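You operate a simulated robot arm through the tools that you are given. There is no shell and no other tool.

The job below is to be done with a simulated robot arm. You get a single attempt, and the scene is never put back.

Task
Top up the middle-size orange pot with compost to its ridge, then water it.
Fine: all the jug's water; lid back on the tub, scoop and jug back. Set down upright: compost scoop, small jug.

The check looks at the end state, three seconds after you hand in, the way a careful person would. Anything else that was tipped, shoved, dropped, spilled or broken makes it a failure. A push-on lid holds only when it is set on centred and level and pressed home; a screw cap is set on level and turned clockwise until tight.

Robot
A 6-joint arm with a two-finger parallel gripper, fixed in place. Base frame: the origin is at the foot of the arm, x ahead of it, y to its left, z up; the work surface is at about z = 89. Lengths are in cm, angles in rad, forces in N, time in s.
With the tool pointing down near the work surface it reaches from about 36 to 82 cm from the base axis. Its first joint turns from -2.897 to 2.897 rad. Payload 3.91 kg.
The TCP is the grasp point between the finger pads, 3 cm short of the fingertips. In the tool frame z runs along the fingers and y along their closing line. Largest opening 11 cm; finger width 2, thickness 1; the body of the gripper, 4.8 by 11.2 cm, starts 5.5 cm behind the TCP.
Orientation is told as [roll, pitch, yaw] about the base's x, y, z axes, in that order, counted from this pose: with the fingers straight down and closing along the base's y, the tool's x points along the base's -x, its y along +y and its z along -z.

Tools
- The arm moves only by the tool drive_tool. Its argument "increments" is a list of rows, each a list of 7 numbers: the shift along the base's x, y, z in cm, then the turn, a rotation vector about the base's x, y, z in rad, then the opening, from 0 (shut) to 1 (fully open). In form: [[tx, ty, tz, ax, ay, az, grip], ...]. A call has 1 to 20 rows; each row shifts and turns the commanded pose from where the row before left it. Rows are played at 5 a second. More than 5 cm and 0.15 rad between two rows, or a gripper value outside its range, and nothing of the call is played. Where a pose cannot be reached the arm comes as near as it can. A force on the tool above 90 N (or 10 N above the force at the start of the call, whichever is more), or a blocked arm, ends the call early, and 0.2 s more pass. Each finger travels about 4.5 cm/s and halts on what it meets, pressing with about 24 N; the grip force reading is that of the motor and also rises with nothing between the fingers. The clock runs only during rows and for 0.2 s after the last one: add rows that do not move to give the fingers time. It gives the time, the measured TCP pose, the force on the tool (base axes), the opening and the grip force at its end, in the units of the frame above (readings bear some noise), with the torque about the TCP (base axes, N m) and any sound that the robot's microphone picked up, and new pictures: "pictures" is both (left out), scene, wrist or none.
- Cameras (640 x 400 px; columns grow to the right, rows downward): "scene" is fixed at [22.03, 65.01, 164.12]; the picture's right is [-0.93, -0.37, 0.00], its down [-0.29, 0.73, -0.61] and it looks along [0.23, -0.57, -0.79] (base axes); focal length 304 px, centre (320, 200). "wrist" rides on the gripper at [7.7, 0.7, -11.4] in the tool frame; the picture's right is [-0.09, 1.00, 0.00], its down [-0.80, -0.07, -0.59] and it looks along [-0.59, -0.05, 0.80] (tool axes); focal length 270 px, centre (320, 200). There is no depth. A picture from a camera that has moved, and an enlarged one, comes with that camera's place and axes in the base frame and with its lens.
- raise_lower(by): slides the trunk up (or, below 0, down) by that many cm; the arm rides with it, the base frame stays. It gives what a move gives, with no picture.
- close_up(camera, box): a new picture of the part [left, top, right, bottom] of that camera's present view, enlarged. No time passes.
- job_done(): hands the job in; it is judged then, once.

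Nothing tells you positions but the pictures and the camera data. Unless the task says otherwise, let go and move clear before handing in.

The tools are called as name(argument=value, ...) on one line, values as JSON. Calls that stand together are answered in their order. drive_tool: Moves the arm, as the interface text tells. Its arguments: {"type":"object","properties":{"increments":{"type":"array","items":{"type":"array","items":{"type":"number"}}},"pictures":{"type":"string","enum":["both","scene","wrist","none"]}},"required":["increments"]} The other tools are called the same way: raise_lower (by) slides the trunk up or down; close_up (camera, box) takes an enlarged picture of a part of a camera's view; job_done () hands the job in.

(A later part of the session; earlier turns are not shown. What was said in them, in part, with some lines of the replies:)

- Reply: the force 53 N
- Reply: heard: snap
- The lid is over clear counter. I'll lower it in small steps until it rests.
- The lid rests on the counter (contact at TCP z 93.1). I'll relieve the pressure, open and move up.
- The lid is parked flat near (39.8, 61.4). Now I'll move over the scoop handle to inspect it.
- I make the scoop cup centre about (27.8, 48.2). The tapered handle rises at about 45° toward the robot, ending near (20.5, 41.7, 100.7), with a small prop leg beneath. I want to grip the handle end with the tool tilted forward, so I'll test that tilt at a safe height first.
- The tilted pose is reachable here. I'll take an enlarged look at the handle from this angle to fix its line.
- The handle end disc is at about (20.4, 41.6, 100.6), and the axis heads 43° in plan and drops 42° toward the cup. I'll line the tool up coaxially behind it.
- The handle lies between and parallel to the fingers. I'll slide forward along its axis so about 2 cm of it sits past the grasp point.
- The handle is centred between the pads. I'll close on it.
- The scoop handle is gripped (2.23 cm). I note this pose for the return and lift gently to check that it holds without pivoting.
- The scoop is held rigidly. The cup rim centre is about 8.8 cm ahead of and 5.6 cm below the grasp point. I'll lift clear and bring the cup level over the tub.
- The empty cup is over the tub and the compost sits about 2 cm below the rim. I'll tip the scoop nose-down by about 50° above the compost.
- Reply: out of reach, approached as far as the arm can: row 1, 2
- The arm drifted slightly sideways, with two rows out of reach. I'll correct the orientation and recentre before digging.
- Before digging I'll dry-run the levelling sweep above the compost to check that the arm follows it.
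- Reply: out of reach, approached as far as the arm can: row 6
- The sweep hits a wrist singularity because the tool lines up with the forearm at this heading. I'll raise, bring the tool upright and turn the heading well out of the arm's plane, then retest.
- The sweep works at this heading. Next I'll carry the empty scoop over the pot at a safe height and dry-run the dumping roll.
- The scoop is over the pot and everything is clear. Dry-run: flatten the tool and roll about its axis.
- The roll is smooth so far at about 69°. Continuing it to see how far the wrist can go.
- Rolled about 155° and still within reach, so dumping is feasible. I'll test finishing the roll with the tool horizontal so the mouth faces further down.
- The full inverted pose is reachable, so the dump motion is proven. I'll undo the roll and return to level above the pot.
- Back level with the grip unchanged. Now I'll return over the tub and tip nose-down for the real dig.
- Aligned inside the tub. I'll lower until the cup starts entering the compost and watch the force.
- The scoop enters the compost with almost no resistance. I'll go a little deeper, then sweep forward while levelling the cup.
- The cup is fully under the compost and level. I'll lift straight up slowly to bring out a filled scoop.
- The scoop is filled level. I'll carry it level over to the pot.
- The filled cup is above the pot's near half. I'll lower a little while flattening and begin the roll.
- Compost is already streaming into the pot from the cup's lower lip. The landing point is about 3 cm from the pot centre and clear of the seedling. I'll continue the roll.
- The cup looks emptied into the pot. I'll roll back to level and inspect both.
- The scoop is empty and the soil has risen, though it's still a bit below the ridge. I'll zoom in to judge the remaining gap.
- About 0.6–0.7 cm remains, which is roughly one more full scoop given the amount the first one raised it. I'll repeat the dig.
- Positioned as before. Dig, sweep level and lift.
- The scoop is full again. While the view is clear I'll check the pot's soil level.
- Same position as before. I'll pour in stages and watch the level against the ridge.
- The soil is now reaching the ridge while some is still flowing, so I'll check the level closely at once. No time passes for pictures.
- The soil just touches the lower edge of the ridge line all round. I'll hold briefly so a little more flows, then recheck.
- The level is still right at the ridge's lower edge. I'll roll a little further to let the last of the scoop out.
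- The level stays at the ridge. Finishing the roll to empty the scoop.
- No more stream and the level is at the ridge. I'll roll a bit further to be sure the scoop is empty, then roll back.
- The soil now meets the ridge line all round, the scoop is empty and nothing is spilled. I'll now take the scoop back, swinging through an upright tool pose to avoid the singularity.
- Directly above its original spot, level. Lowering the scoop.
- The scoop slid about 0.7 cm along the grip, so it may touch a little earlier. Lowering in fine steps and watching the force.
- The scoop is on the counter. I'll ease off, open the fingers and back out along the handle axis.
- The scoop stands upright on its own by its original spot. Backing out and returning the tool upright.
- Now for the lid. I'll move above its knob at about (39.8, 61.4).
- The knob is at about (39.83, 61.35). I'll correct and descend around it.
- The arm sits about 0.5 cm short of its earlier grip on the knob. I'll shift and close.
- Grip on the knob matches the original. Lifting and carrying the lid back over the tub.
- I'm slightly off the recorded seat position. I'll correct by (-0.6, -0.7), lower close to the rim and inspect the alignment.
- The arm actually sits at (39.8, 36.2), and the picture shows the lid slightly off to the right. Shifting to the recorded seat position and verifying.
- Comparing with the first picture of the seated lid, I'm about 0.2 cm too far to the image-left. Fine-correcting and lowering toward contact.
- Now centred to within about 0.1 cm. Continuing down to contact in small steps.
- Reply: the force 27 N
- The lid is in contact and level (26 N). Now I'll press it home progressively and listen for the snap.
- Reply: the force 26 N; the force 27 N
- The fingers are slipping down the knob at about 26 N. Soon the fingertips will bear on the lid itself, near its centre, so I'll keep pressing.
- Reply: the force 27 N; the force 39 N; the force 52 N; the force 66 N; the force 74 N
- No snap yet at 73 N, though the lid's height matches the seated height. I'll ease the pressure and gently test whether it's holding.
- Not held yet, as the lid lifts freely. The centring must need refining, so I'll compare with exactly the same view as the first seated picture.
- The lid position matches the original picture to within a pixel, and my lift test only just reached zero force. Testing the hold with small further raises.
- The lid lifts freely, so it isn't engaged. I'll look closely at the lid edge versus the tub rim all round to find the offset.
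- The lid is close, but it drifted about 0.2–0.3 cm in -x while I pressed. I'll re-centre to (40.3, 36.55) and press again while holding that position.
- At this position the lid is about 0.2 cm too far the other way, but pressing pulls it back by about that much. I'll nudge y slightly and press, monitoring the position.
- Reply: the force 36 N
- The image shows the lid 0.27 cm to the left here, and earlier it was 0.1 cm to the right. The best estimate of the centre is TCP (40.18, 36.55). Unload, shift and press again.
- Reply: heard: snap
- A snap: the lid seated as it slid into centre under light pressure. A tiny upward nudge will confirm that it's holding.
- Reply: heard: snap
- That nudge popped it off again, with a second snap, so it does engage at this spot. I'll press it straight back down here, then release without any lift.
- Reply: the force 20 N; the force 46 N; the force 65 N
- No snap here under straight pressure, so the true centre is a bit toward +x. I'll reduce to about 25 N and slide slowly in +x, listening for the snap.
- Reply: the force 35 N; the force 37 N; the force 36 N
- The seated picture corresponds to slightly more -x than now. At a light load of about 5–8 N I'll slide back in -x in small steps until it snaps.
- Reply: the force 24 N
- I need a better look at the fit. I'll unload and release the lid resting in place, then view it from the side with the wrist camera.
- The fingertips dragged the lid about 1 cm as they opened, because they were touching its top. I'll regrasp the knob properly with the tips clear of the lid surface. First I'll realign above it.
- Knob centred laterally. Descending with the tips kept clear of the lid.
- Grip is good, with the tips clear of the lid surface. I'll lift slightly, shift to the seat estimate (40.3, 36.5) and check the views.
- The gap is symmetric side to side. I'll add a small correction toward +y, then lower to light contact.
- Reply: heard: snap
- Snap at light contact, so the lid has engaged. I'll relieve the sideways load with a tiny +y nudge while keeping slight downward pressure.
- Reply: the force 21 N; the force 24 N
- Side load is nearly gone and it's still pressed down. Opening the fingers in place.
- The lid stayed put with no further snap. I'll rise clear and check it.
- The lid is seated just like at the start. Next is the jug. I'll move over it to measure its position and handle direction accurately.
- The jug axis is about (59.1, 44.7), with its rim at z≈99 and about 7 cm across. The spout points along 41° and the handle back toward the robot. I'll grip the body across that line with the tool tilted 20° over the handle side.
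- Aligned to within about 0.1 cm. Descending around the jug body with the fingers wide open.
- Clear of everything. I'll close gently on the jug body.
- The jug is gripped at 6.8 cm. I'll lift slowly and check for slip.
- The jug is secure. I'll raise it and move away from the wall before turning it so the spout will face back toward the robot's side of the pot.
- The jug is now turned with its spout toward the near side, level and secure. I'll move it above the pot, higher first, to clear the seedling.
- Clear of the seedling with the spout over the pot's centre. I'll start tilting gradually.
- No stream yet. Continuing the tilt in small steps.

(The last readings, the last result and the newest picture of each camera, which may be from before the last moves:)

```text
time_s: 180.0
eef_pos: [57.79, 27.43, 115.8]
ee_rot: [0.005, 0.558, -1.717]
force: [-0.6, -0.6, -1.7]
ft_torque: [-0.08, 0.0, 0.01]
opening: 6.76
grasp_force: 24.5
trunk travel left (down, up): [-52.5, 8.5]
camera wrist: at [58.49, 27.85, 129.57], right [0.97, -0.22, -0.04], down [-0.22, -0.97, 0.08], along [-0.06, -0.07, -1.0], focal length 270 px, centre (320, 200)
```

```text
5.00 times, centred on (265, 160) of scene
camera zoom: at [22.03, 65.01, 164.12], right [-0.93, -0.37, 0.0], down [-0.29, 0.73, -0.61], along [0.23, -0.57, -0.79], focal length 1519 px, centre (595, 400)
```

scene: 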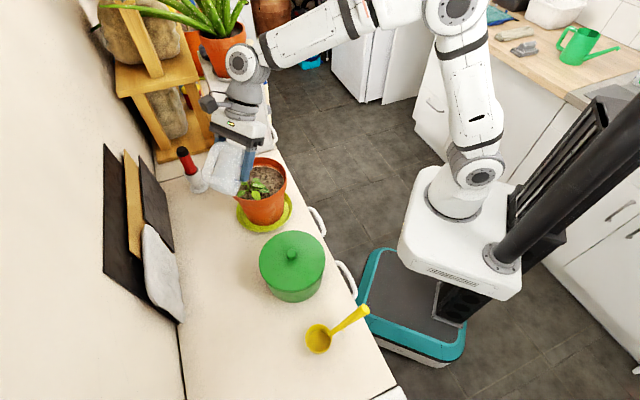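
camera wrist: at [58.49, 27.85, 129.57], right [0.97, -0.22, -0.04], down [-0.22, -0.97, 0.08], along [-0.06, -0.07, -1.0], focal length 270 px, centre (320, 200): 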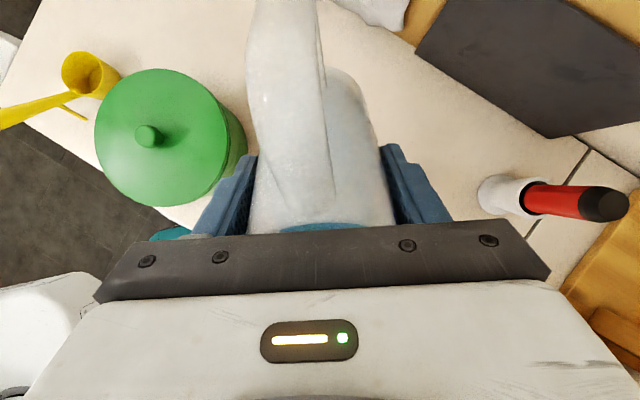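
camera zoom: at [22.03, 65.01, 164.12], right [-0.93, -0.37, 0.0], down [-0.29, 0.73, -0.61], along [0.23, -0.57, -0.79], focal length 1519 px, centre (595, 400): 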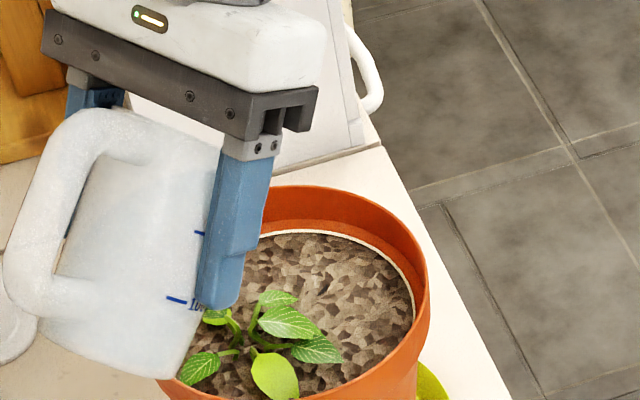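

close_up(camera="scene", box=[245, 150, 285, 190])

close_up(camera="wrist", box=[230, 140, 410, 240])

```text
10.00 times, centred on (265, 170) of scene
camera zoom: at [22.03, 65.01, 164.12], right [-0.93, -0.37, 0.0], down [-0.29, 0.73, -0.61], along [0.23, -0.57, -0.79], focal length 3038 px, centre (870, 500)
```

zoom: 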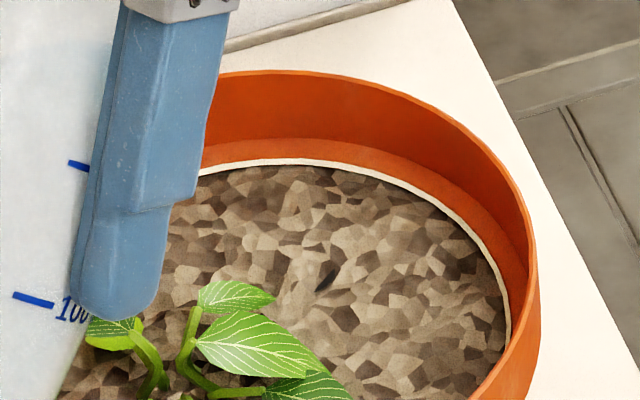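

```text
3.56 times, centred on (320, 190) of wrist
camera zoom: at [58.49, 27.85, 129.57], right [0.97, -0.22, -0.04], down [-0.22, -0.97, 0.08], along [-0.06, -0.07, -1.0], focal length 961 px, centre (320, 236)
```

zoom: 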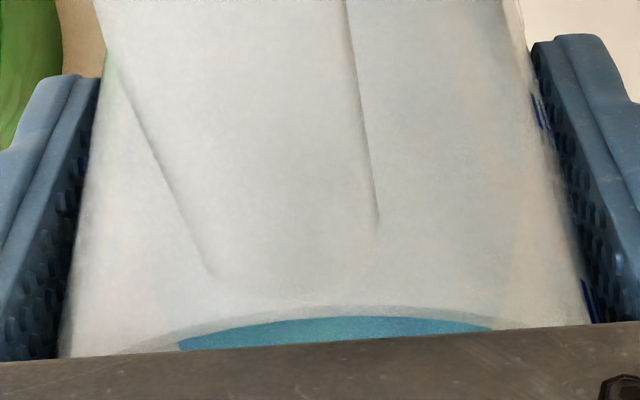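

Still none visible. The water is in the jug near the lip. Continuing.

drive_tool(increments=[[0, -0.1, 0, 0.0692, -0.0104, 0, 0], [0, -0.1, 0, 0.0692, -0.0104, 0, 0], [0, 0, 0, 0, 0, 0, 0]], pictures="both")

close_up(camera="scene", box=[225, 120, 305, 200])

close_up(camera="wrist", box=[230, 140, 410, 240])

```text
time_s: 180.8
eef_pos: [57.83, 27.25, 115.83]
ee_rot: [0.006, 0.698, -1.719]
force: [0.8, 0.2, -2.3]
ft_torque: [-0.1, 0.02, 0.01]
opening: 6.77
grasp_force: 24.1
trunk travel left (down, up): [-52.5, 8.5]
camera wrist: at [58.16, 25.62, 129.48], right [0.98, -0.22, -0.05], down [-0.22, -0.97, -0.06], along [-0.04, 0.07, -1.0], focal length 270 px, centre (320, 200)
```

scene: 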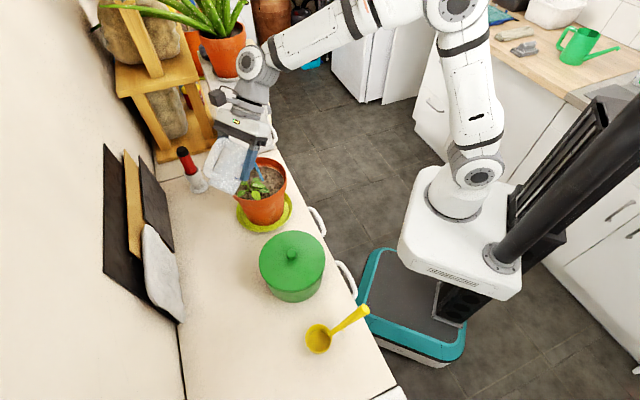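
wrist: 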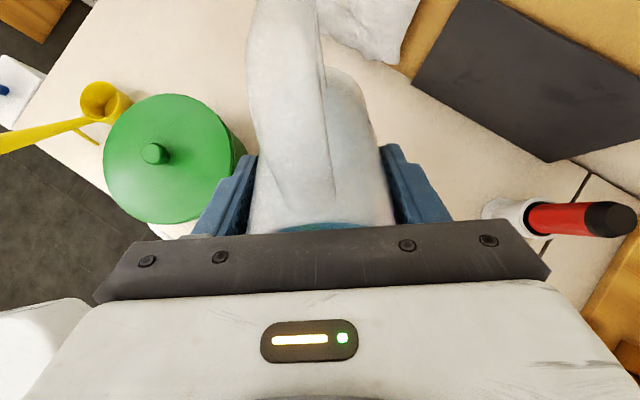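

```text
5.00 times, centred on (265, 160) of scene
camera zoom: at [22.03, 65.01, 164.12], right [-0.93, -0.37, 0.0], down [-0.29, 0.73, -0.61], along [0.23, -0.57, -0.79], focal length 1519 px, centre (595, 400)
```

zoom: 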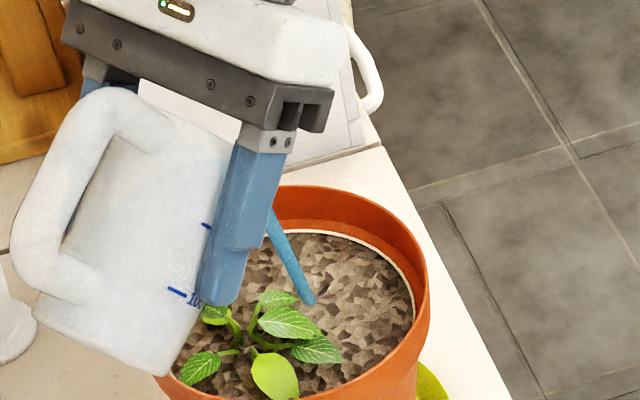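

```text
3.56 times, centred on (320, 190) of wrist
camera zoom: at [58.16, 25.62, 129.48], right [0.98, -0.22, -0.05], down [-0.22, -0.97, -0.06], along [-0.04, 0.07, -1.0], focal length 961 px, centre (320, 236)
```

zoom: 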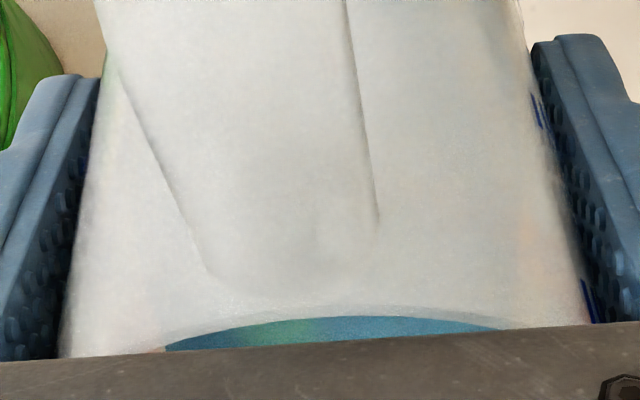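

The stream has started and lands inside the pot near the centre. I'll hold briefly to see the flow, then continue slowly.

drive_tool(increments=[[0, 0, 0, 0, 0, 0, 0], [0, 0, 0, 0, 0, 0, 0], [0, 0, 0, 0, 0, 0, 0], [0, 0, 0, 0, 0, 0, 0]], pictures="scene")

close_up(camera="scene", box=[225, 120, 305, 200])

```text
time_s: 181.8
eef_pos: [57.75, 27.11, 115.82]
ee_rot: [0.005, 0.697, -1.717]
force: [-0.2, -0.9, -2.2]
ft_torque: [-0.07, 0.03, -0.01]
opening: 6.78
grasp_force: 23.8
trunk travel left (down, up): [-52.5, 8.5]
```

scene: 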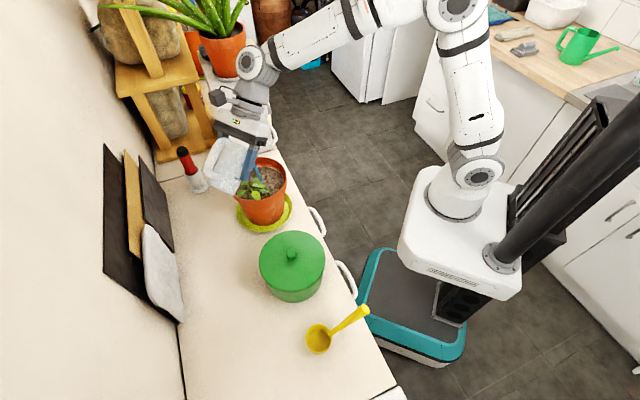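

```text
5.00 times, centred on (265, 160) of scene
camera zoom: at [22.03, 65.01, 164.12], right [-0.93, -0.37, 0.0], down [-0.29, 0.73, -0.61], along [0.23, -0.57, -0.79], focal length 1519 px, centre (595, 400)
```

zoom: 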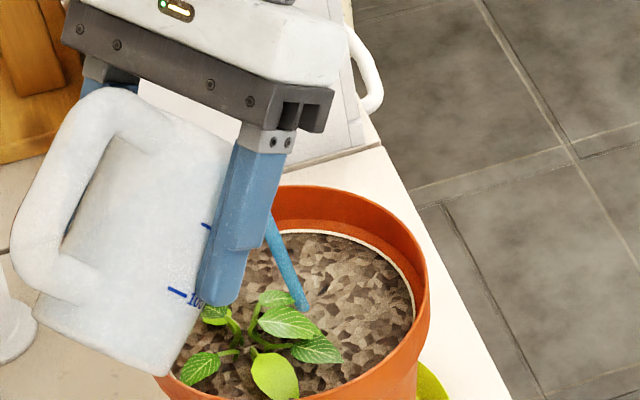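

drive_tool(increments=[[-0.017, -0.1, -0.15, 0.0323, -0.0048, 0, 0], [-0.017, -0.1, -0.15, 0.0323, -0.0048, 0, 0], [-0.017, -0.1, -0.15, 0.0323, -0.0048, 0, 0], [-0.017, -0.1, -0.15, 0.0323, -0.0048, 0, 0], [-0.017, -0.12, -0.15, 0.0323, -0.0048, 0, 0], [-0.017, -0.12, -0.15, 0.0323, -0.0048, 0, 0], [0, 0, 0, 0, 0, 0, 0], [0, 0, 0, 0, 0, 0, 0]], pictures="scene")

close_up(camera="scene", box=[225, 120, 305, 200])

```text
time_s: 183.6
eef_pos: [57.74, 26.8, 115.08]
ee_rot: [0.006, 0.895, -1.716]
force: [-0.6, -1.0, -2.0]
ft_torque: [-0.05, 0.0, -0.01]
opening: 6.77
grasp_force: 23.4
trunk travel left (down, up): [-52.5, 8.5]
```

scene: 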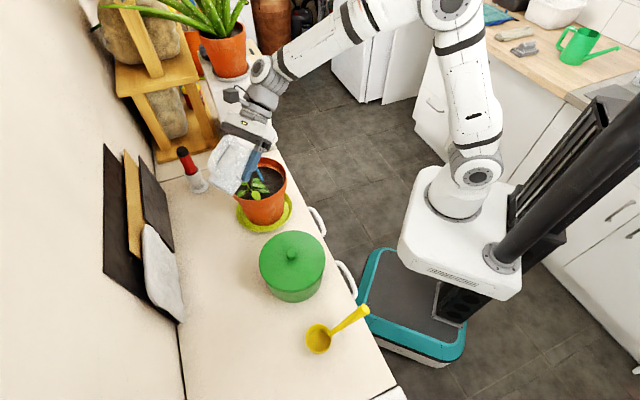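

```text
5.00 times, centred on (265, 160) of scene
camera zoom: at [22.03, 65.01, 164.12], right [-0.93, -0.37, 0.0], down [-0.29, 0.73, -0.61], along [0.23, -0.57, -0.79], focal length 1519 px, centre (595, 400)
```

zoom: 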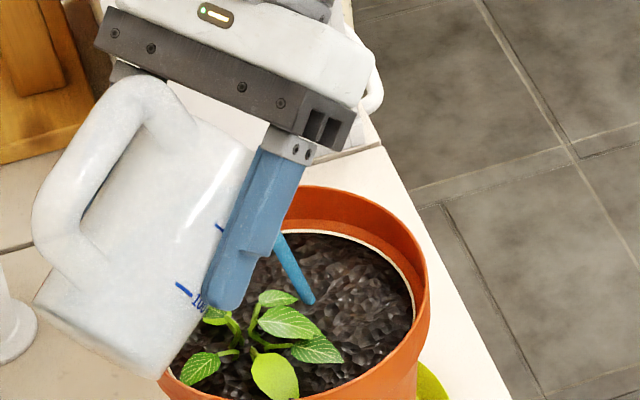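

Soil is darkening as it gets wet, and the stream is well inside the pot. Continuing slowly.

drive_tool(increments=[[-0.02, -0.13, -0.1, 0.0305, -0.0046, 0, 0], [-0.02, -0.13, -0.1, 0.0305, -0.0046, 0, 0], [-0.02, -0.13, -0.1, 0.0305, -0.0046, 0, 0], [-0.02, -0.13, -0.1, 0.0305, -0.0046, 0, 0], [0, 0, 0, 0, 0, 0, 0], [-0.02, -0.13, -0.1, 0.0305, -0.0046, 0, 0], [-0.02, -0.13, -0.1, 0.0305, -0.0046, 0, 0], [-0.02, -0.13, -0.1, 0.0305, -0.0046, 0, 0], [-0.02, -0.13, -0.1, 0.0305, -0.0046, 0, 0], [0, 0, 0, 0, 0, 0, 0], [0, 0, 0, 0, 0, 0, 0]], pictures="both")

close_up(camera="scene", box=[215, 120, 305, 230])

```text
time_s: 186.0
eef_pos: [57.59, 25.58, 114.16]
ee_rot: [0.008, 1.141, -1.716]
force: [0.0, 0.2, -0.3]
ft_torque: [0.02, -0.01, -0.02]
opening: 6.77
grasp_force: 24.2
trunk travel left (down, up): [-52.5, 8.5]
camera wrist: at [57.09, 18.37, 125.87], right [0.98, -0.19, -0.08], down [-0.2, -0.85, -0.48], along [0.02, 0.49, -0.87], focal length 270 px, centre (320, 200)
```

scene: 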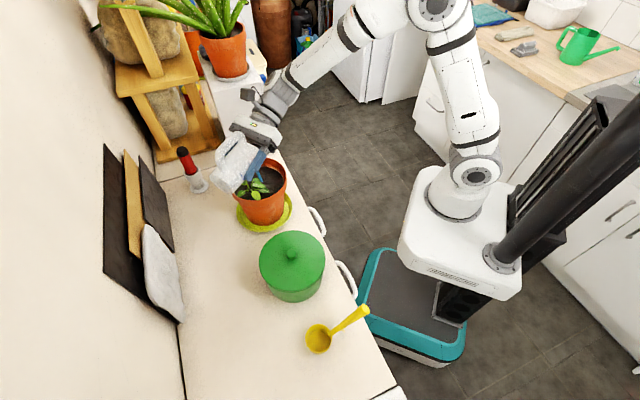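
wrist: 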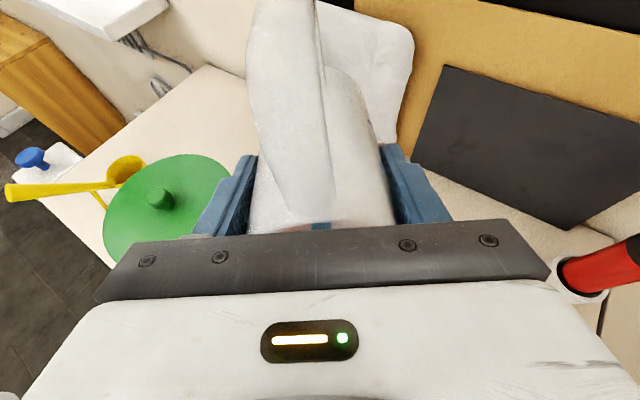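

```text
3.64 times, centred on (260, 175) of scene
camera zoom: at [22.03, 65.01, 164.12], right [-0.93, -0.37, 0.0], down [-0.29, 0.73, -0.61], along [0.23, -0.57, -0.79], focal length 1105 px, centre (538, 291)
```

zoom: 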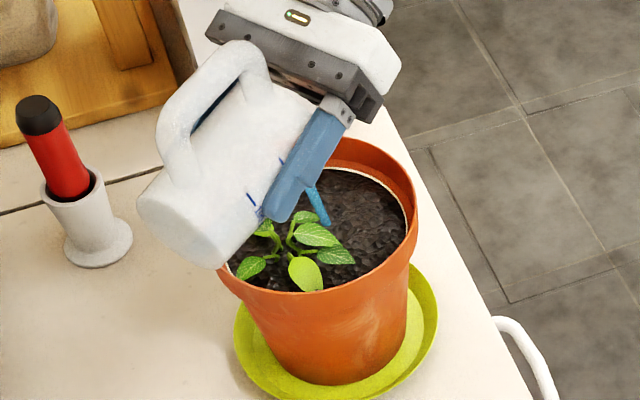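

Nearly done. Tilting further to drain the jug completely while keeping the spout over the soil.

drive_tool(increments=[[-0.023, -0.15, 0, 0.0282, -0.0042, 0, 0], [-0.023, -0.15, 0, 0.0282, -0.0042, 0, 0], [-0.023, -0.15, 0, 0.0282, -0.0042, 0, 0], [-0.023, -0.15, 0, 0.0282, -0.0042, 0, 0], [-0.023, -0.15, 0, 0.0282, -0.0042, 0, 0], [-0.023, -0.15, 0, 0.0282, -0.0042, 0, 0], [-0.023, -0.15, 0, 0.0282, -0.0042, 0, 0], [-0.023, -0.15, 0, 0.0282, -0.0042, 0, 0], [0, 0, 0, 0, 0, 0, 0], [0, 0, 0, 0, 0, 0, 0]], pictures="both")

close_up(camera="scene", box=[215, 120, 305, 230])

```text
time_s: 188.2
eef_pos: [57.42, 24.39, 114.12]
ee_rot: [0.01, 1.371, -1.715]
force: [0.2, 0.8, -1.8]
ft_torque: [-0.02, -0.01, -0.02]
opening: 6.79
grasp_force: 23.7
trunk travel left (down, up): [-52.5, 8.5]
camera wrist: at [56.64, 14.75, 123.93], right [0.98, -0.17, -0.08], down [-0.18, -0.72, -0.67], along [0.05, 0.67, -0.74], focal length 270 px, centre (320, 200)
```

scene: 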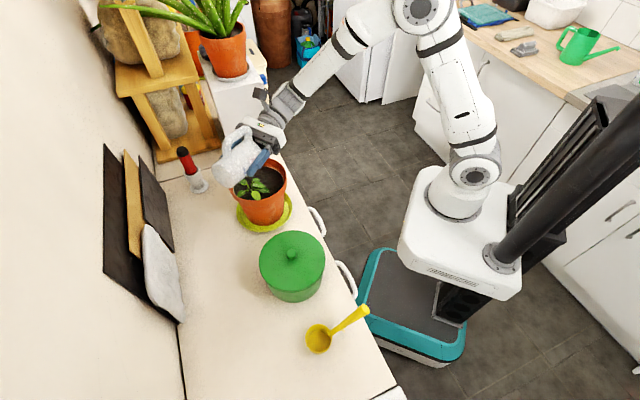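
wrist: 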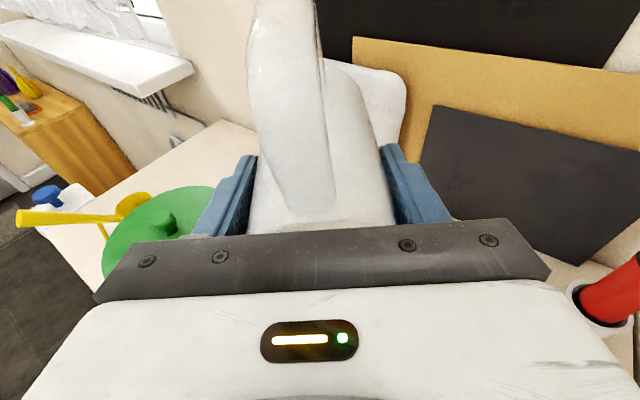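

```text
3.64 times, centred on (260, 175) of scene
camera zoom: at [22.03, 65.01, 164.12], right [-0.93, -0.37, 0.0], down [-0.29, 0.73, -0.61], along [0.23, -0.57, -0.79], focal length 1105 px, centre (538, 291)
```

zoom: 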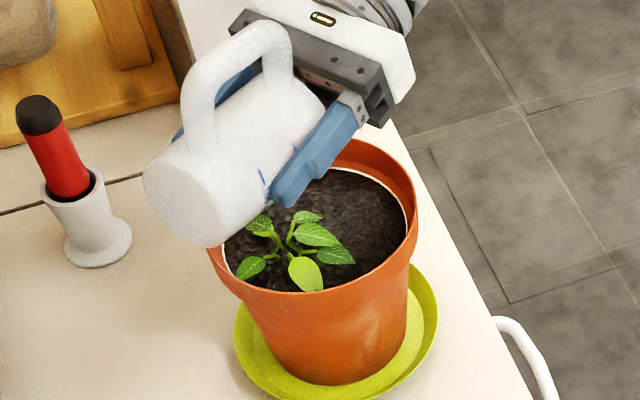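

No stream visible any more. I'll tip a little further and hold to be sure it's drained.

drive_tool(increments=[[-0.035, -0.22, 0.1, 0.0396, -0.0059, 0, 0], [-0.035, -0.22, 0.1, 0.0396, -0.0059, 0, 0], [-0.035, -0.22, 0.1, 0.0396, -0.0059, 0, 0], [-0.035, -0.22, 0.1, 0.0396, -0.0059, 0, 0], [0, 0, 0, 0, 0, 0, 0], [0, 0, 0, 0, 0, 0, 0], [0, 0, 0, 0, 0, 0, 0], [0, 0, 0, 0, 0, 0, 0]], pictures="both")

close_up(camera="scene", box=[215, 120, 305, 230])

```text
time_s: 190.0
eef_pos: [57.19, 23.45, 114.69]
ee_rot: [0.039, 1.531, -1.684]
force: [0.1, -0.6, -0.8]
ft_torque: [0.01, 0.01, -0.01]
opening: 6.79
grasp_force: 23.6
trunk travel left (down, up): [-52.5, 8.5]
camera wrist: at [56.17, 12.29, 122.69], right [0.98, -0.15, -0.09], down [-0.16, -0.61, -0.78], along [0.07, 0.78, -0.62], focal length 270 px, centre (320, 200)
```

scene: 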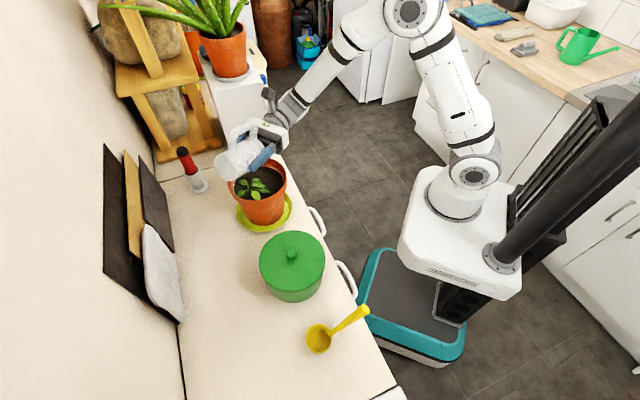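
wrist: 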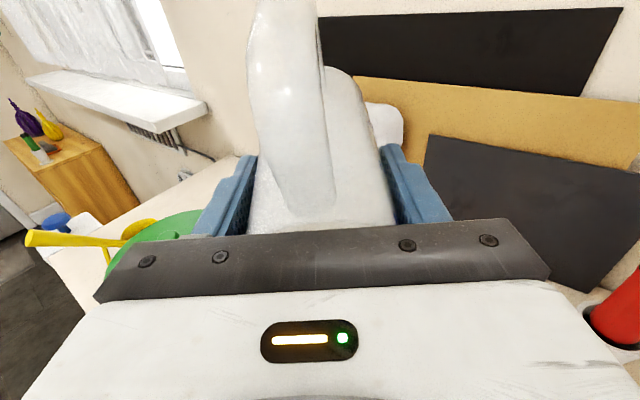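

```text
3.64 times, centred on (260, 175) of scene
camera zoom: at [22.03, 65.01, 164.12], right [-0.93, -0.37, 0.0], down [-0.29, 0.73, -0.61], along [0.23, -0.57, -0.79], focal length 1105 px, centre (538, 291)
```

zoom: 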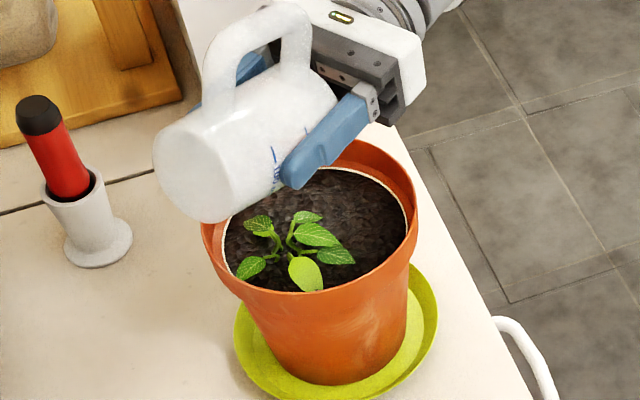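

The jug is empty, and the soil is dark and wet with nothing spilled. I'll return the jug upright, raising it a little.

drive_tool(increments=[[0.05, 0.31, 0.2, -0.1431, 0.0214, 0, 0], [0.05, 0.31, 0.2, -0.1431, 0.0214, 0, 0], [0.05, 0.31, 0.2, -0.1431, 0.0214, 0, 0], [0.05, 0.31, 0.2, -0.1431, 0.0214, 0, 0], [0.05, 0.31, 0.2, -0.1431, 0.0214, 0, 0], [0.05, 0.31, 0.2, -0.1431, 0.0214, 0, 0], [0.05, 0.31, 0.2, -0.1431, 0.0214, 0, 0], [0.05, 0.31, 0.2, -0.1431, 0.0214, 0, 0], [0.05, 0.31, 0.2, -0.1431, 0.0214, 0, 0], [0.05, 0.31, 0.2, -0.1431, 0.0214, 0, 0], [0.05, 0.31, 0.2, -0.1431, 0.0214, 0, 0], [0.05, 0.31, 0.2, -0.1431, 0.0214, 0, 0], [0.05, 0.31, 0, -0.1431, 0.0214, 0, 0], [0, 0, 0, 0, 0, 0, 0]], pictures="both")

close_up(camera="scene", box=[180, 110, 340, 230])

```text
time_s: 193.0
eef_pos: [57.93, 27.53, 117.03]
ee_rot: [0.003, -0.352, -1.718]
force: [0.1, -1.0, -0.8]
ft_torque: [-0.05, -0.04, -0.01]
opening: 6.8
grasp_force: 24.2
trunk travel left (down, up): [-52.5, 8.5]
camera wrist: at [60.2, 38.46, 125.06], right [0.97, -0.23, 0.03], down [-0.15, -0.53, 0.83], along [-0.17, -0.82, -0.55], focal length 270 px, centre (320, 200)
```

scene: 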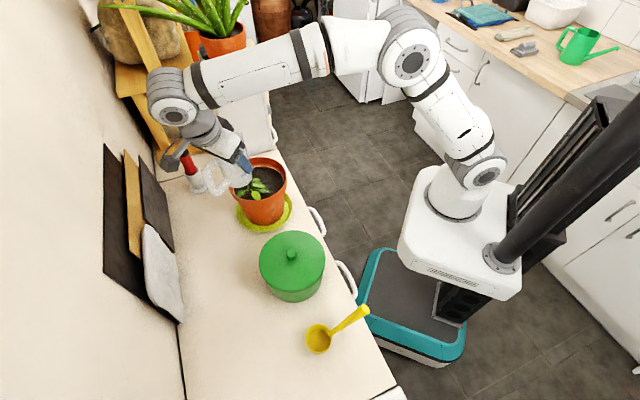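
wrist: 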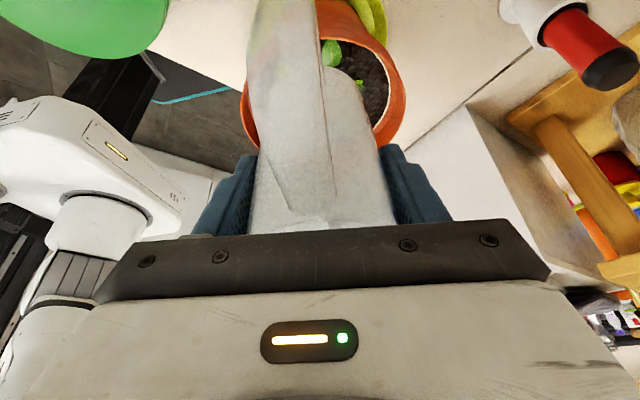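

```text
3.33 times, centred on (260, 170) of scene
camera zoom: at [22.03, 65.01, 164.12], right [-0.93, -0.37, 0.0], down [-0.29, 0.73, -0.61], along [0.23, -0.57, -0.79], focal length 1013 px, centre (520, 300)
```

zoom: 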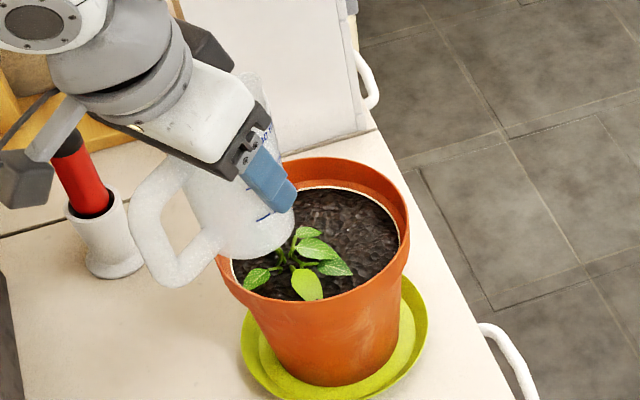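

Back upright. Retracing the path: move off the pot, then turn the jug back to its original heading.

drive_tool(increments=[[-0.5, 1.4, 0, 0, 0, 0, 0], [-0.5, 1.4, 0, 0, 0, 0, 0], [-0.5, 1.4, 0, 0, 0, 0, 0], [-0.5, 1.4, -0.5, 0, 0, 0, 0], [-0.5, 1.4, -0.5, 0, 0, 0, 0], [0, 0, 0, 0, 0, 0, 0]], pictures="none")

drive_tool(increments=[[0, 0, 0, 0, 0, 0.1436, 0], [0, 0, 0, 0, 0, 0.1436, 0], [0, 0, 0, 0, 0, 0.1436, 0], [0, 0, 0, 0, 0, 0.1436, 0], [0, 0, 0, 0, 0, 0.1436, 0], [0, 0, 0, 0, 0, 0.1436, 0], [0, 0, 0, 0, 0, 0.1436, 0], [0, 0, 0, 0, 0, 0.1436, 0], [0, 0, 0, 0, 0, 0.1436, 0], [0, 0, 0, 0, 0, 0.1436, 0], [0, 0, 0, 0, 0, 0.1436, 0], [0, 0, 0, 0, 0, 0.1436, 0], [0, 0, 0, 0, 0, 0.1436, 0], [0, 0, 0, 0, 0, 0.1436, 0], [0, 0, 0, 0, 0, 0.1436, 0], [0, 0, 0, 0, 0, 0.1436, 0], [0, 0, 0, 0, 0, 0.1436, 0], [0, 0, 0, 0, 0, 0, 0]], pictures="both")

```text
time_s: 194.4
eef_pos: [55.29, 34.58, 116.04]
ee_rot: [0.004, -0.35, -1.716]
force: [-0.5, -0.7, -0.3]
ft_torque: [-0.05, 0.0, 0.0]
opening: 6.81
grasp_force: 24.3
trunk travel left (down, up): [-52.5, 8.5]
```

```text
time_s: 198.2
eef_pos: [55.38, 34.57, 116.04]
ee_rot: [0.005, -0.352, 0.726]
force: [-0.2, 0.0, -1.4]
ft_torque: [0.01, 0.01, -0.01]
opening: 6.79
grasp_force: 23.8
trunk travel left (down, up): [-52.5, 8.5]
camera wrist: at [46.59, 27.66, 124.09], right [-0.6, 0.8, 0.03], down [0.46, 0.31, 0.83], along [0.66, 0.52, -0.55], focal length 270 px, centre (320, 200)
```

scene: 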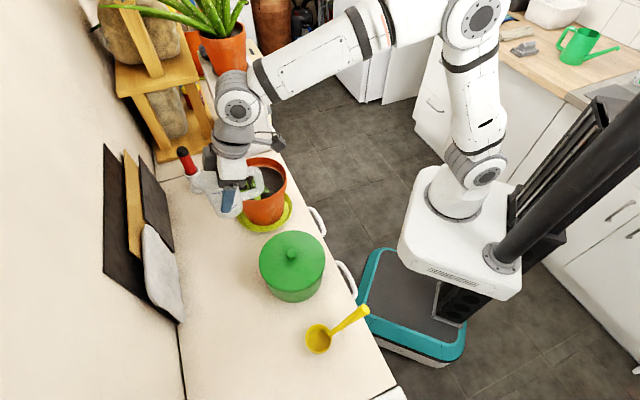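
wrist: 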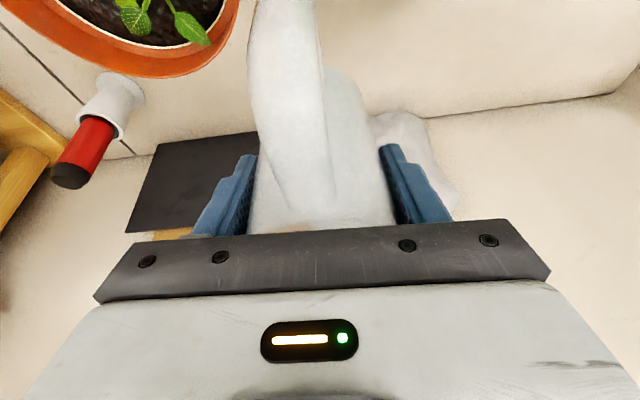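

Heading restored and the jug unchanged in the grip. Moving back over its original spot and lowering.

drive_tool(increments=[[0.76, 2.0, 0, 0, 0, -0.005, 0], [0.76, 2.0, 0, 0, 0, 0, 0], [0.76, 2.0, 0, 0, 0, 0, 0], [0.76, 2.0, 0, 0, 0, 0, 0], [0.78, 2.0, -1, 0, 0, 0, 0], [0, 0, -3, 0, 0, 0, 0], [0, 0, -3, 0, 0, 0, 0], [0, 0, -3, 0, 0, 0, 0], [0, 0, -3, 0, 0, 0, 0], [0, 0, -2.5, 0, 0, 0, 0], [0, 0, 0, 0, 0, 0, 0], [0, 0, 0, 0, 0, 0, 0]], pictures="both")

close_up(camera="scene", box=[150, 190, 290, 300])

```text
time_s: 200.8
eef_pos: [59.02, 44.57, 100.4]
ee_rot: [0.003, -0.351, 0.718]
force: [0.5, 0.1, -0.9]
ft_torque: [0.04, 0.02, 0.01]
opening: 6.79
grasp_force: 23.8
trunk travel left (down, up): [-52.5, 8.5]
camera wrist: at [50.28, 37.7, 108.46], right [-0.59, 0.8, 0.03], down [0.46, 0.31, 0.83], along [0.66, 0.51, -0.55], focal length 270 px, centre (320, 200)
```

scene: 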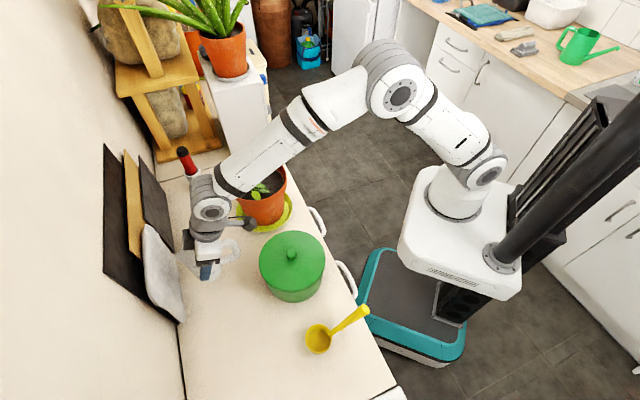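
wrist: 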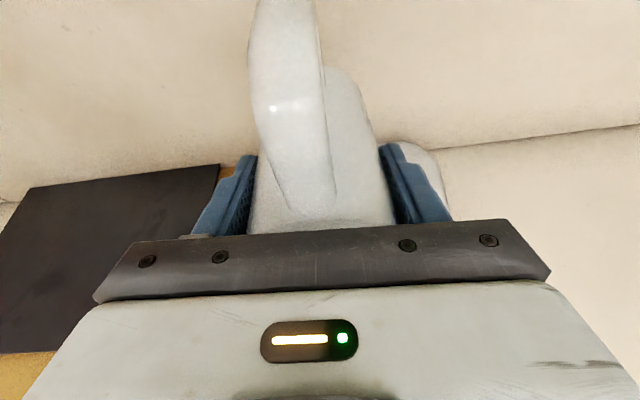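

```text
3.64 times, centred on (220, 245) of scene
camera zoom: at [22.03, 65.01, 164.12], right [-0.93, -0.37, 0.0], down [-0.29, 0.73, -0.61], along [0.23, -0.57, -0.79], focal length 1105 px, centre (684, 36)
```

zoom: 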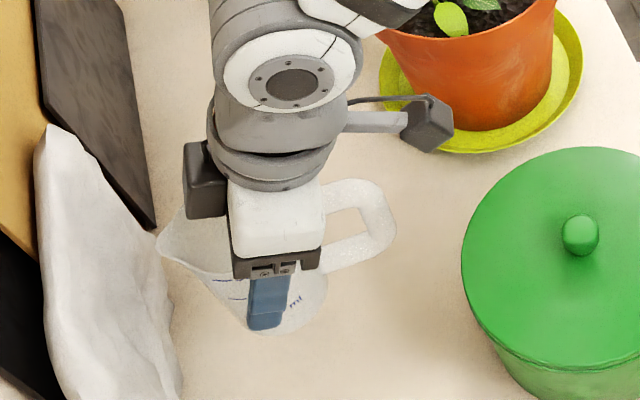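

drive_tool(increments=[[0.1, 0.05, -2, 0, 0, 0, 0], [0.05, 0.05, -1.5, 0, 0, 0, 0], [0, 0, -0.6, 0, 0, 0, 0], [0, 0, 0, 0, 0, 0, 0], [0, 0, 0, 0, 0, 0, 0]], pictures="none")

drive_tool(increments=[[0, 0, -0.2, 0, 0, 0, 0], [0, 0, 0, 0, 0, 0, 0]], pictures="none")

```text
time_s: 202.0
eef_pos: [59.36, 44.72, 96.47]
ee_rot: [0.003, -0.349, 0.72]
force: [0.2, 0.8, -1.8]
ft_torque: [0.01, 0.02, 0.0]
opening: 6.8
grasp_force: 24.4
trunk travel left (down, up): [-52.5, 8.5]
```

```text
time_s: 202.6
eef_pos: [59.36, 44.73, 96.15]
ee_rot: [0.003, -0.35, 0.718]
force: [0.6, 0.4, -1.6]
ft_torque: [0.03, -0.01, 0.01]
opening: 6.78
grasp_force: 23.6
trunk travel left (down, up): [-52.5, 8.5]
```

drive_tool(increments=[[0, 0, -0.15, 0, 0, 0, 0], [0, 0, 0, 0, 0, 0, 0]], pictures="none")

drive_tool(increments=[[0, 0, -0.15, 0, 0, 0, 0], [0, 0, 0, 0, 0, 0, 0]], pictures="none")

```text
time_s: 203.2
eef_pos: [59.22, 44.86, 96.14]
ee_rot: [0.002, -0.35, 0.718]
force: [-0.6, 0.1, -0.9]
ft_torque: [0.01, -0.02, 0.04]
opening: 6.78
grasp_force: 24.3
trunk travel left (down, up): [-52.5, 8.5]
```

```text
time_s: 203.8
eef_pos: [59.31, 44.66, 95.89]
ee_rot: [0.003, -0.352, 0.72]
force: [-0.8, 0.8, 0.2]
ft_torque: [0.07, 0.02, -0.01]
opening: 6.77
grasp_force: 24.1
trunk travel left (down, up): [-52.5, 8.5]
```

drive_tool(increments=[[0, 0, -0.12, 0, 0, 0, 0], [0, 0, 0, 0, 0, 0, 0]], pictures="none")

```text
time_s: 204.4
eef_pos: [59.18, 44.59, 95.96]
ee_rot: [0.004, -0.355, 0.719]
force: [1.2, 1.0, 12.4]
ft_torque: [0.1, 0.17, -0.03]
opening: 6.78
grasp_force: 24.0
trunk travel left (down, up): [-52.5, 8.5]
```

The jug is down. I'll ease off the pressure and open slowly.

drive_tool(increments=[[0, 0, 0.12, 0, 0, 0, 0], [0, 0, 0, 0, 0, 0, 0.63], [0, 0, 0, 0, 0, 0, 0.67], [0, 0, 0, 0, 0, 0, 0.72], [0, 0, 0, 0, 0, 0, 0.8], [0, 0, 0, 0, 0, 0, 0.9], [0, 0, 0, 0, 0, 0, 1.0], [0, 0, 0, 0, 0, 0, 1.0]], pictures="both")

close_up(camera="scene", box=[150, 210, 270, 300])

```text
time_s: 206.2
eef_pos: [59.25, 44.75, 95.86]
ee_rot: [0.002, -0.352, 0.718]
force: [-0.3, 0.6, 0.2]
ft_torque: [0.02, 0.01, -0.01]
opening: 11.0
grasp_force: 0.1
trunk travel left (down, up): [-52.5, 8.5]
camera wrist: at [50.41, 37.71, 103.98], right [-0.59, 0.8, 0.03], down [0.46, 0.31, 0.83], along [0.66, 0.51, -0.55], focal length 270 px, centre (320, 200)
```

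scene: 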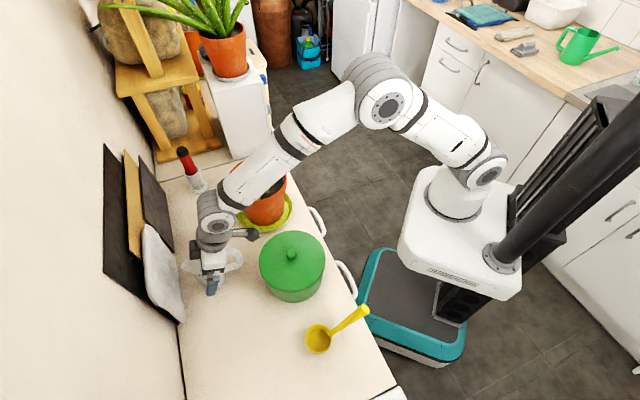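
wrist: 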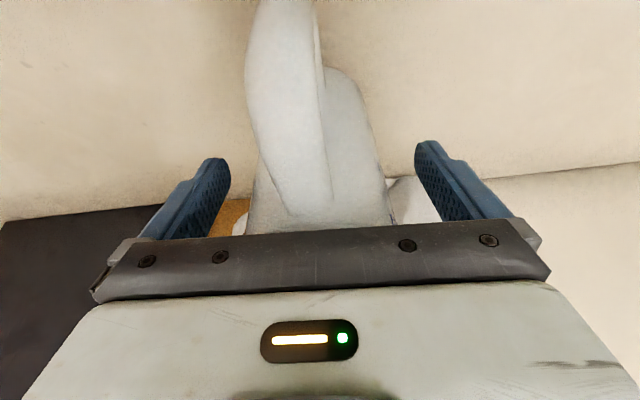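

```text
4.44 times, centred on (210, 255) of scene
camera zoom: at [22.03, 65.01, 164.12], right [-0.93, -0.37, 0.0], down [-0.29, 0.73, -0.61], along [0.23, -0.57, -0.79], focal length 1350 px, centre (809, -44)
```

zoom: 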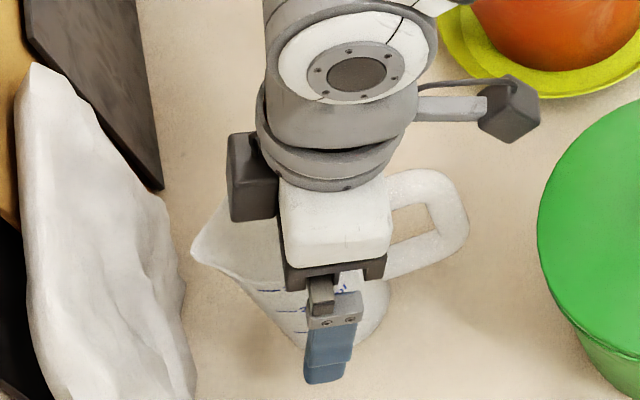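

Jug released upright in its place. Rising straight up, then moving clear.

drive_tool(increments=[[0, 0, 1, 0, 0, 0, 1], [0, 0, 2.5, 0, 0, 0, 1], [0, 0, 4, 0, 0, 0, 1], [0, 0, 4, 0, 0, 0, 1], [0, 0, 4, 0, 0, 0, 1], [-2, -1, 4, 0, 0, 0, 1], [-3, -1.5, 2, -0.077, 0.0876, 0, 1], [-3, -1.5, 2, -0.077, 0.0876, 0, 1], [-3, -1.5, 2, -0.077, 0.0876, 0, 1], [-3, -1, 1, 0, 0, 0, 1], [-3, -1, 0, 0, 0, 0, 1], [-3, 0, 0, 0, 0, 0, 1], [0, 0, 0, 0, 0, 0, 1]], pictures="both")

close_up(camera="scene", box=[160, 140, 400, 290])

close_up(camera="scene", box=[220, 220, 420, 370])

close_up(camera="scene", box=[225, 150, 305, 205])

```text
time_s: 209.0
eef_pos: [39.44, 37.4, 122.47]
ee_rot: [0.003, 0.0, 0.719]
force: [0.5, -0.2, 0.1]
ft_torque: [-0.02, -0.01, 0.01]
opening: 11.03
grasp_force: 0.0
trunk travel left (down, up): [-52.5, 8.5]
camera wrist: at [33.21, 32.76, 133.87], right [-0.59, 0.81, 0.0], down [0.65, 0.47, 0.59], along [0.48, 0.35, -0.8], focal length 270 px, centre (320, 200)
```

scene: 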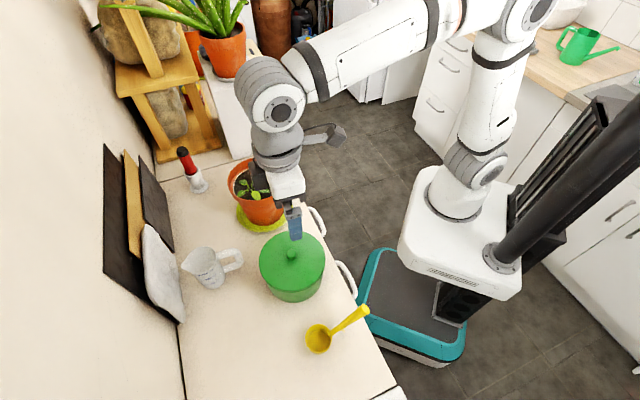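
wrist: 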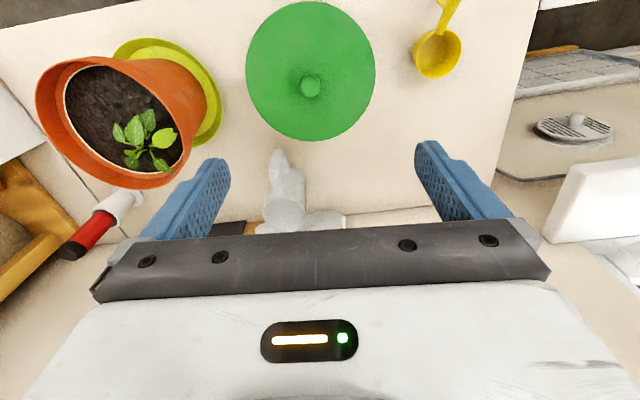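

```text
2.67 times, centred on (280, 215) of scene
camera zoom: at [22.03, 65.01, 164.12], right [-0.93, -0.37, 0.0], down [-0.29, 0.73, -0.61], along [0.23, -0.57, -0.79], focal length 810 px, centre (427, 160)
```

zoom: 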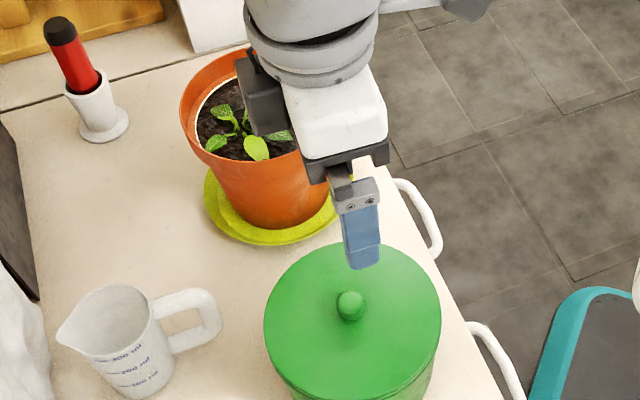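

```text
2.67 times, centred on (320, 295) of scene
camera zoom: at [22.03, 65.01, 164.12], right [-0.93, -0.37, 0.0], down [-0.29, 0.73, -0.61], along [0.23, -0.57, -0.79], focal length 810 px, centre (320, -53)
```

zoom: 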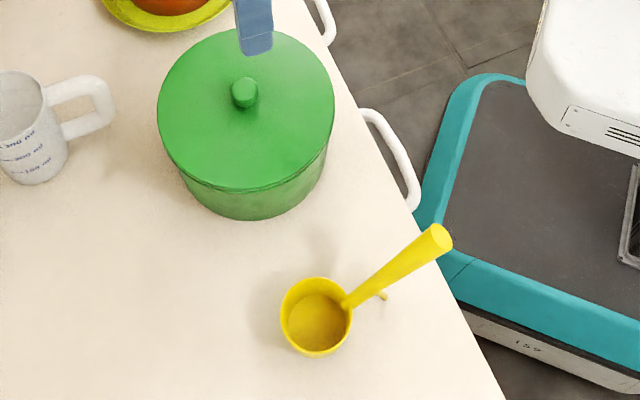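

```text
7.27 times, centred on (265, 178) of scene
camera zoom: at [22.03, 65.01, 164.12], right [-0.93, -0.37, 0.0], down [-0.29, 0.73, -0.61], along [0.23, -0.57, -0.79], focal length 2209 px, centre (720, 364)
```

zoom: 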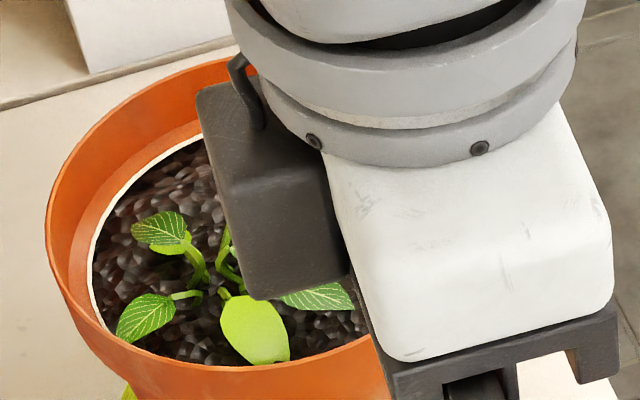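

Everything looks in place. I'll move the arm well clear and take a final close look at the pot, tub, scoop and jug.

drive_tool(increments=[[-1, 0, 4, 0, 0, 0, 1], [-2, 0, 4, 0, 0, 0, 1], [-2, 0, 4, 0, 0, 0, 1], [-2, 0, 3, 0, 0, 0, 1], [0, 0, 0, 0, 0, 0, 1]], pictures="both")

close_up(camera="scene", box=[225, 150, 305, 205])

close_up(camera="scene", box=[170, 140, 330, 310])

close_up(camera="scene", box=[265, 275, 315, 305])

close_up(camera="scene", box=[170, 230, 260, 300])

```text
time_s: 210.2
eef_pos: [32.48, 37.77, 137.17]
ee_rot: [0.002, 0.001, 0.719]
force: [0.2, 0.2, 0.2]
ft_torque: [0.01, 0.02, 0.0]
opening: 11.0
grasp_force: 0.1
trunk travel left (down, up): [-52.5, 8.5]
camera wrist: at [26.28, 33.07, 148.5], right [-0.59, 0.81, 0.0], down [0.65, 0.47, 0.59], along [0.48, 0.35, -0.8], focal length 270 px, centre (320, 200)
```

scene: 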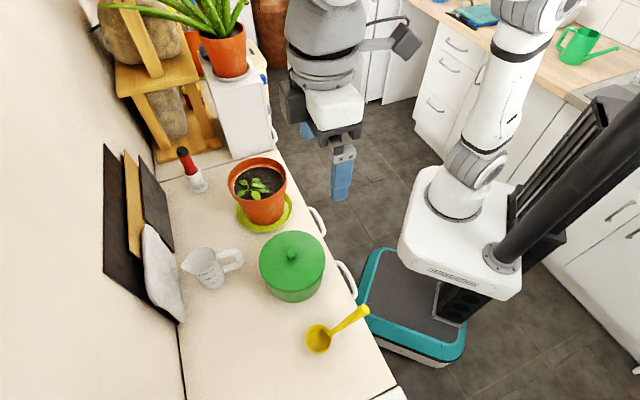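
wrist: 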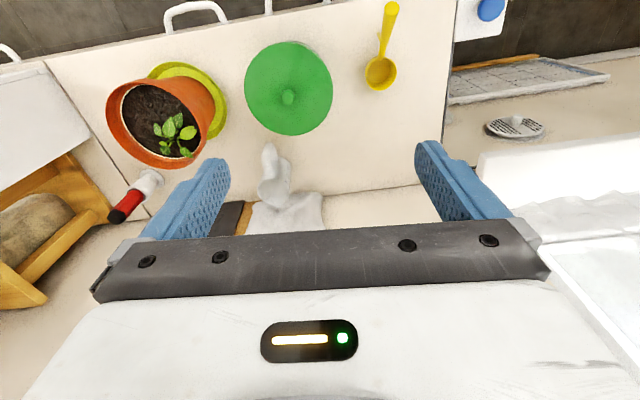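

```text
7.27 times, centred on (265, 178) of scene
camera zoom: at [22.03, 65.01, 164.12], right [-0.93, -0.37, 0.0], down [-0.29, 0.73, -0.61], along [0.23, -0.57, -0.79], focal length 2209 px, centre (720, 364)
```

zoom: 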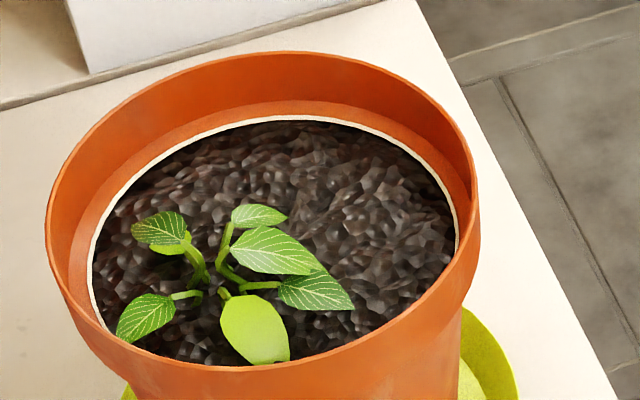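

```text
2.35 times, centred on (250, 225) of scene
camera zoom: at [22.03, 65.01, 164.12], right [-0.93, -0.37, 0.0], down [-0.29, 0.73, -0.61], along [0.23, -0.57, -0.79], focal length 715 px, centre (485, 141)
```

zoom: 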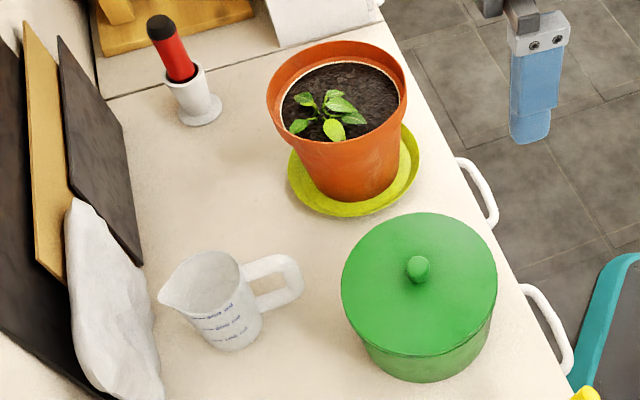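

```text
12.80 times, centred on (290, 290) of scene
camera zoom: at [22.03, 65.01, 164.12], right [-0.93, -0.37, 0.0], down [-0.29, 0.73, -0.61], along [0.23, -0.57, -0.79], focal length 3888 px, centre (704, -952)
```

zoom: 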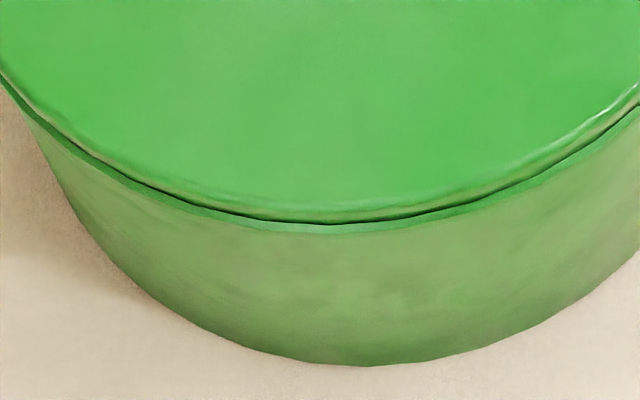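

```text
5.71 times, centred on (215, 265) of scene
camera zoom: at [22.03, 65.01, 164.12], right [-0.93, -0.37, 0.0], down [-0.29, 0.73, -0.61], along [0.23, -0.57, -0.79], focal length 1736 px, centre (920, -171)
```

zoom: 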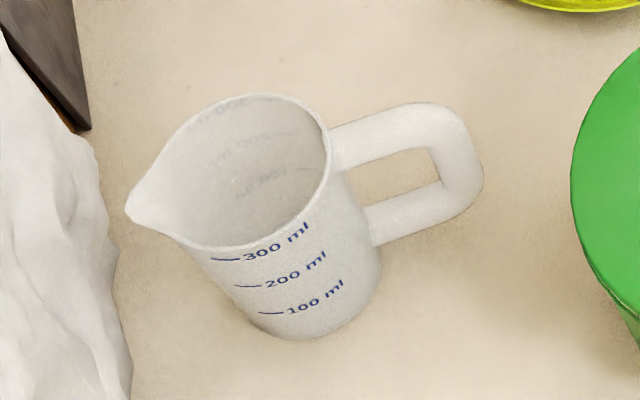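

Final check:

- **Pot:** the soil is at the ridge and evenly wet.
- **Saucer and counter:** both are clean.
- **Tub:** the lid is seated as it was at the start.
- **Scoop:** it stands upright and empty, about 0.8 cm from where it started.
- **Jug:** it is empty and upright back in its place.
- **Arm:** it is clear of everything.

I'm handing in the job.

job_done()

```text
The job is handed in.
```

I topped the middle-size orange pot up with compost to its ridge and poured in all the jug's water. Everything is back in place and I've handed the job in; no result has come back yet.

- **Pot:** I took the seedling pot as the middle-size one. Two full scoops brought the compost level with the ridge line all round. After watering, the soil was evenly dark and wet, and I saw no water or compost on the counter or saucer.
- **Tub lid:** It took several tries to refit, and I nudged the tub by a millimetre or so while doing it. It clicked on when pressed, stayed put when I let go, and looks the same as at the start. I did not pull-test it after that last click, because the earlier pull test popped it off.
- **Scoop:** It is empty and standing upright, about 0.8 cm from its original spot.
- **Jug:** It is empty and standing upright in its original spot.

The arm has let go of everything and moved clear.
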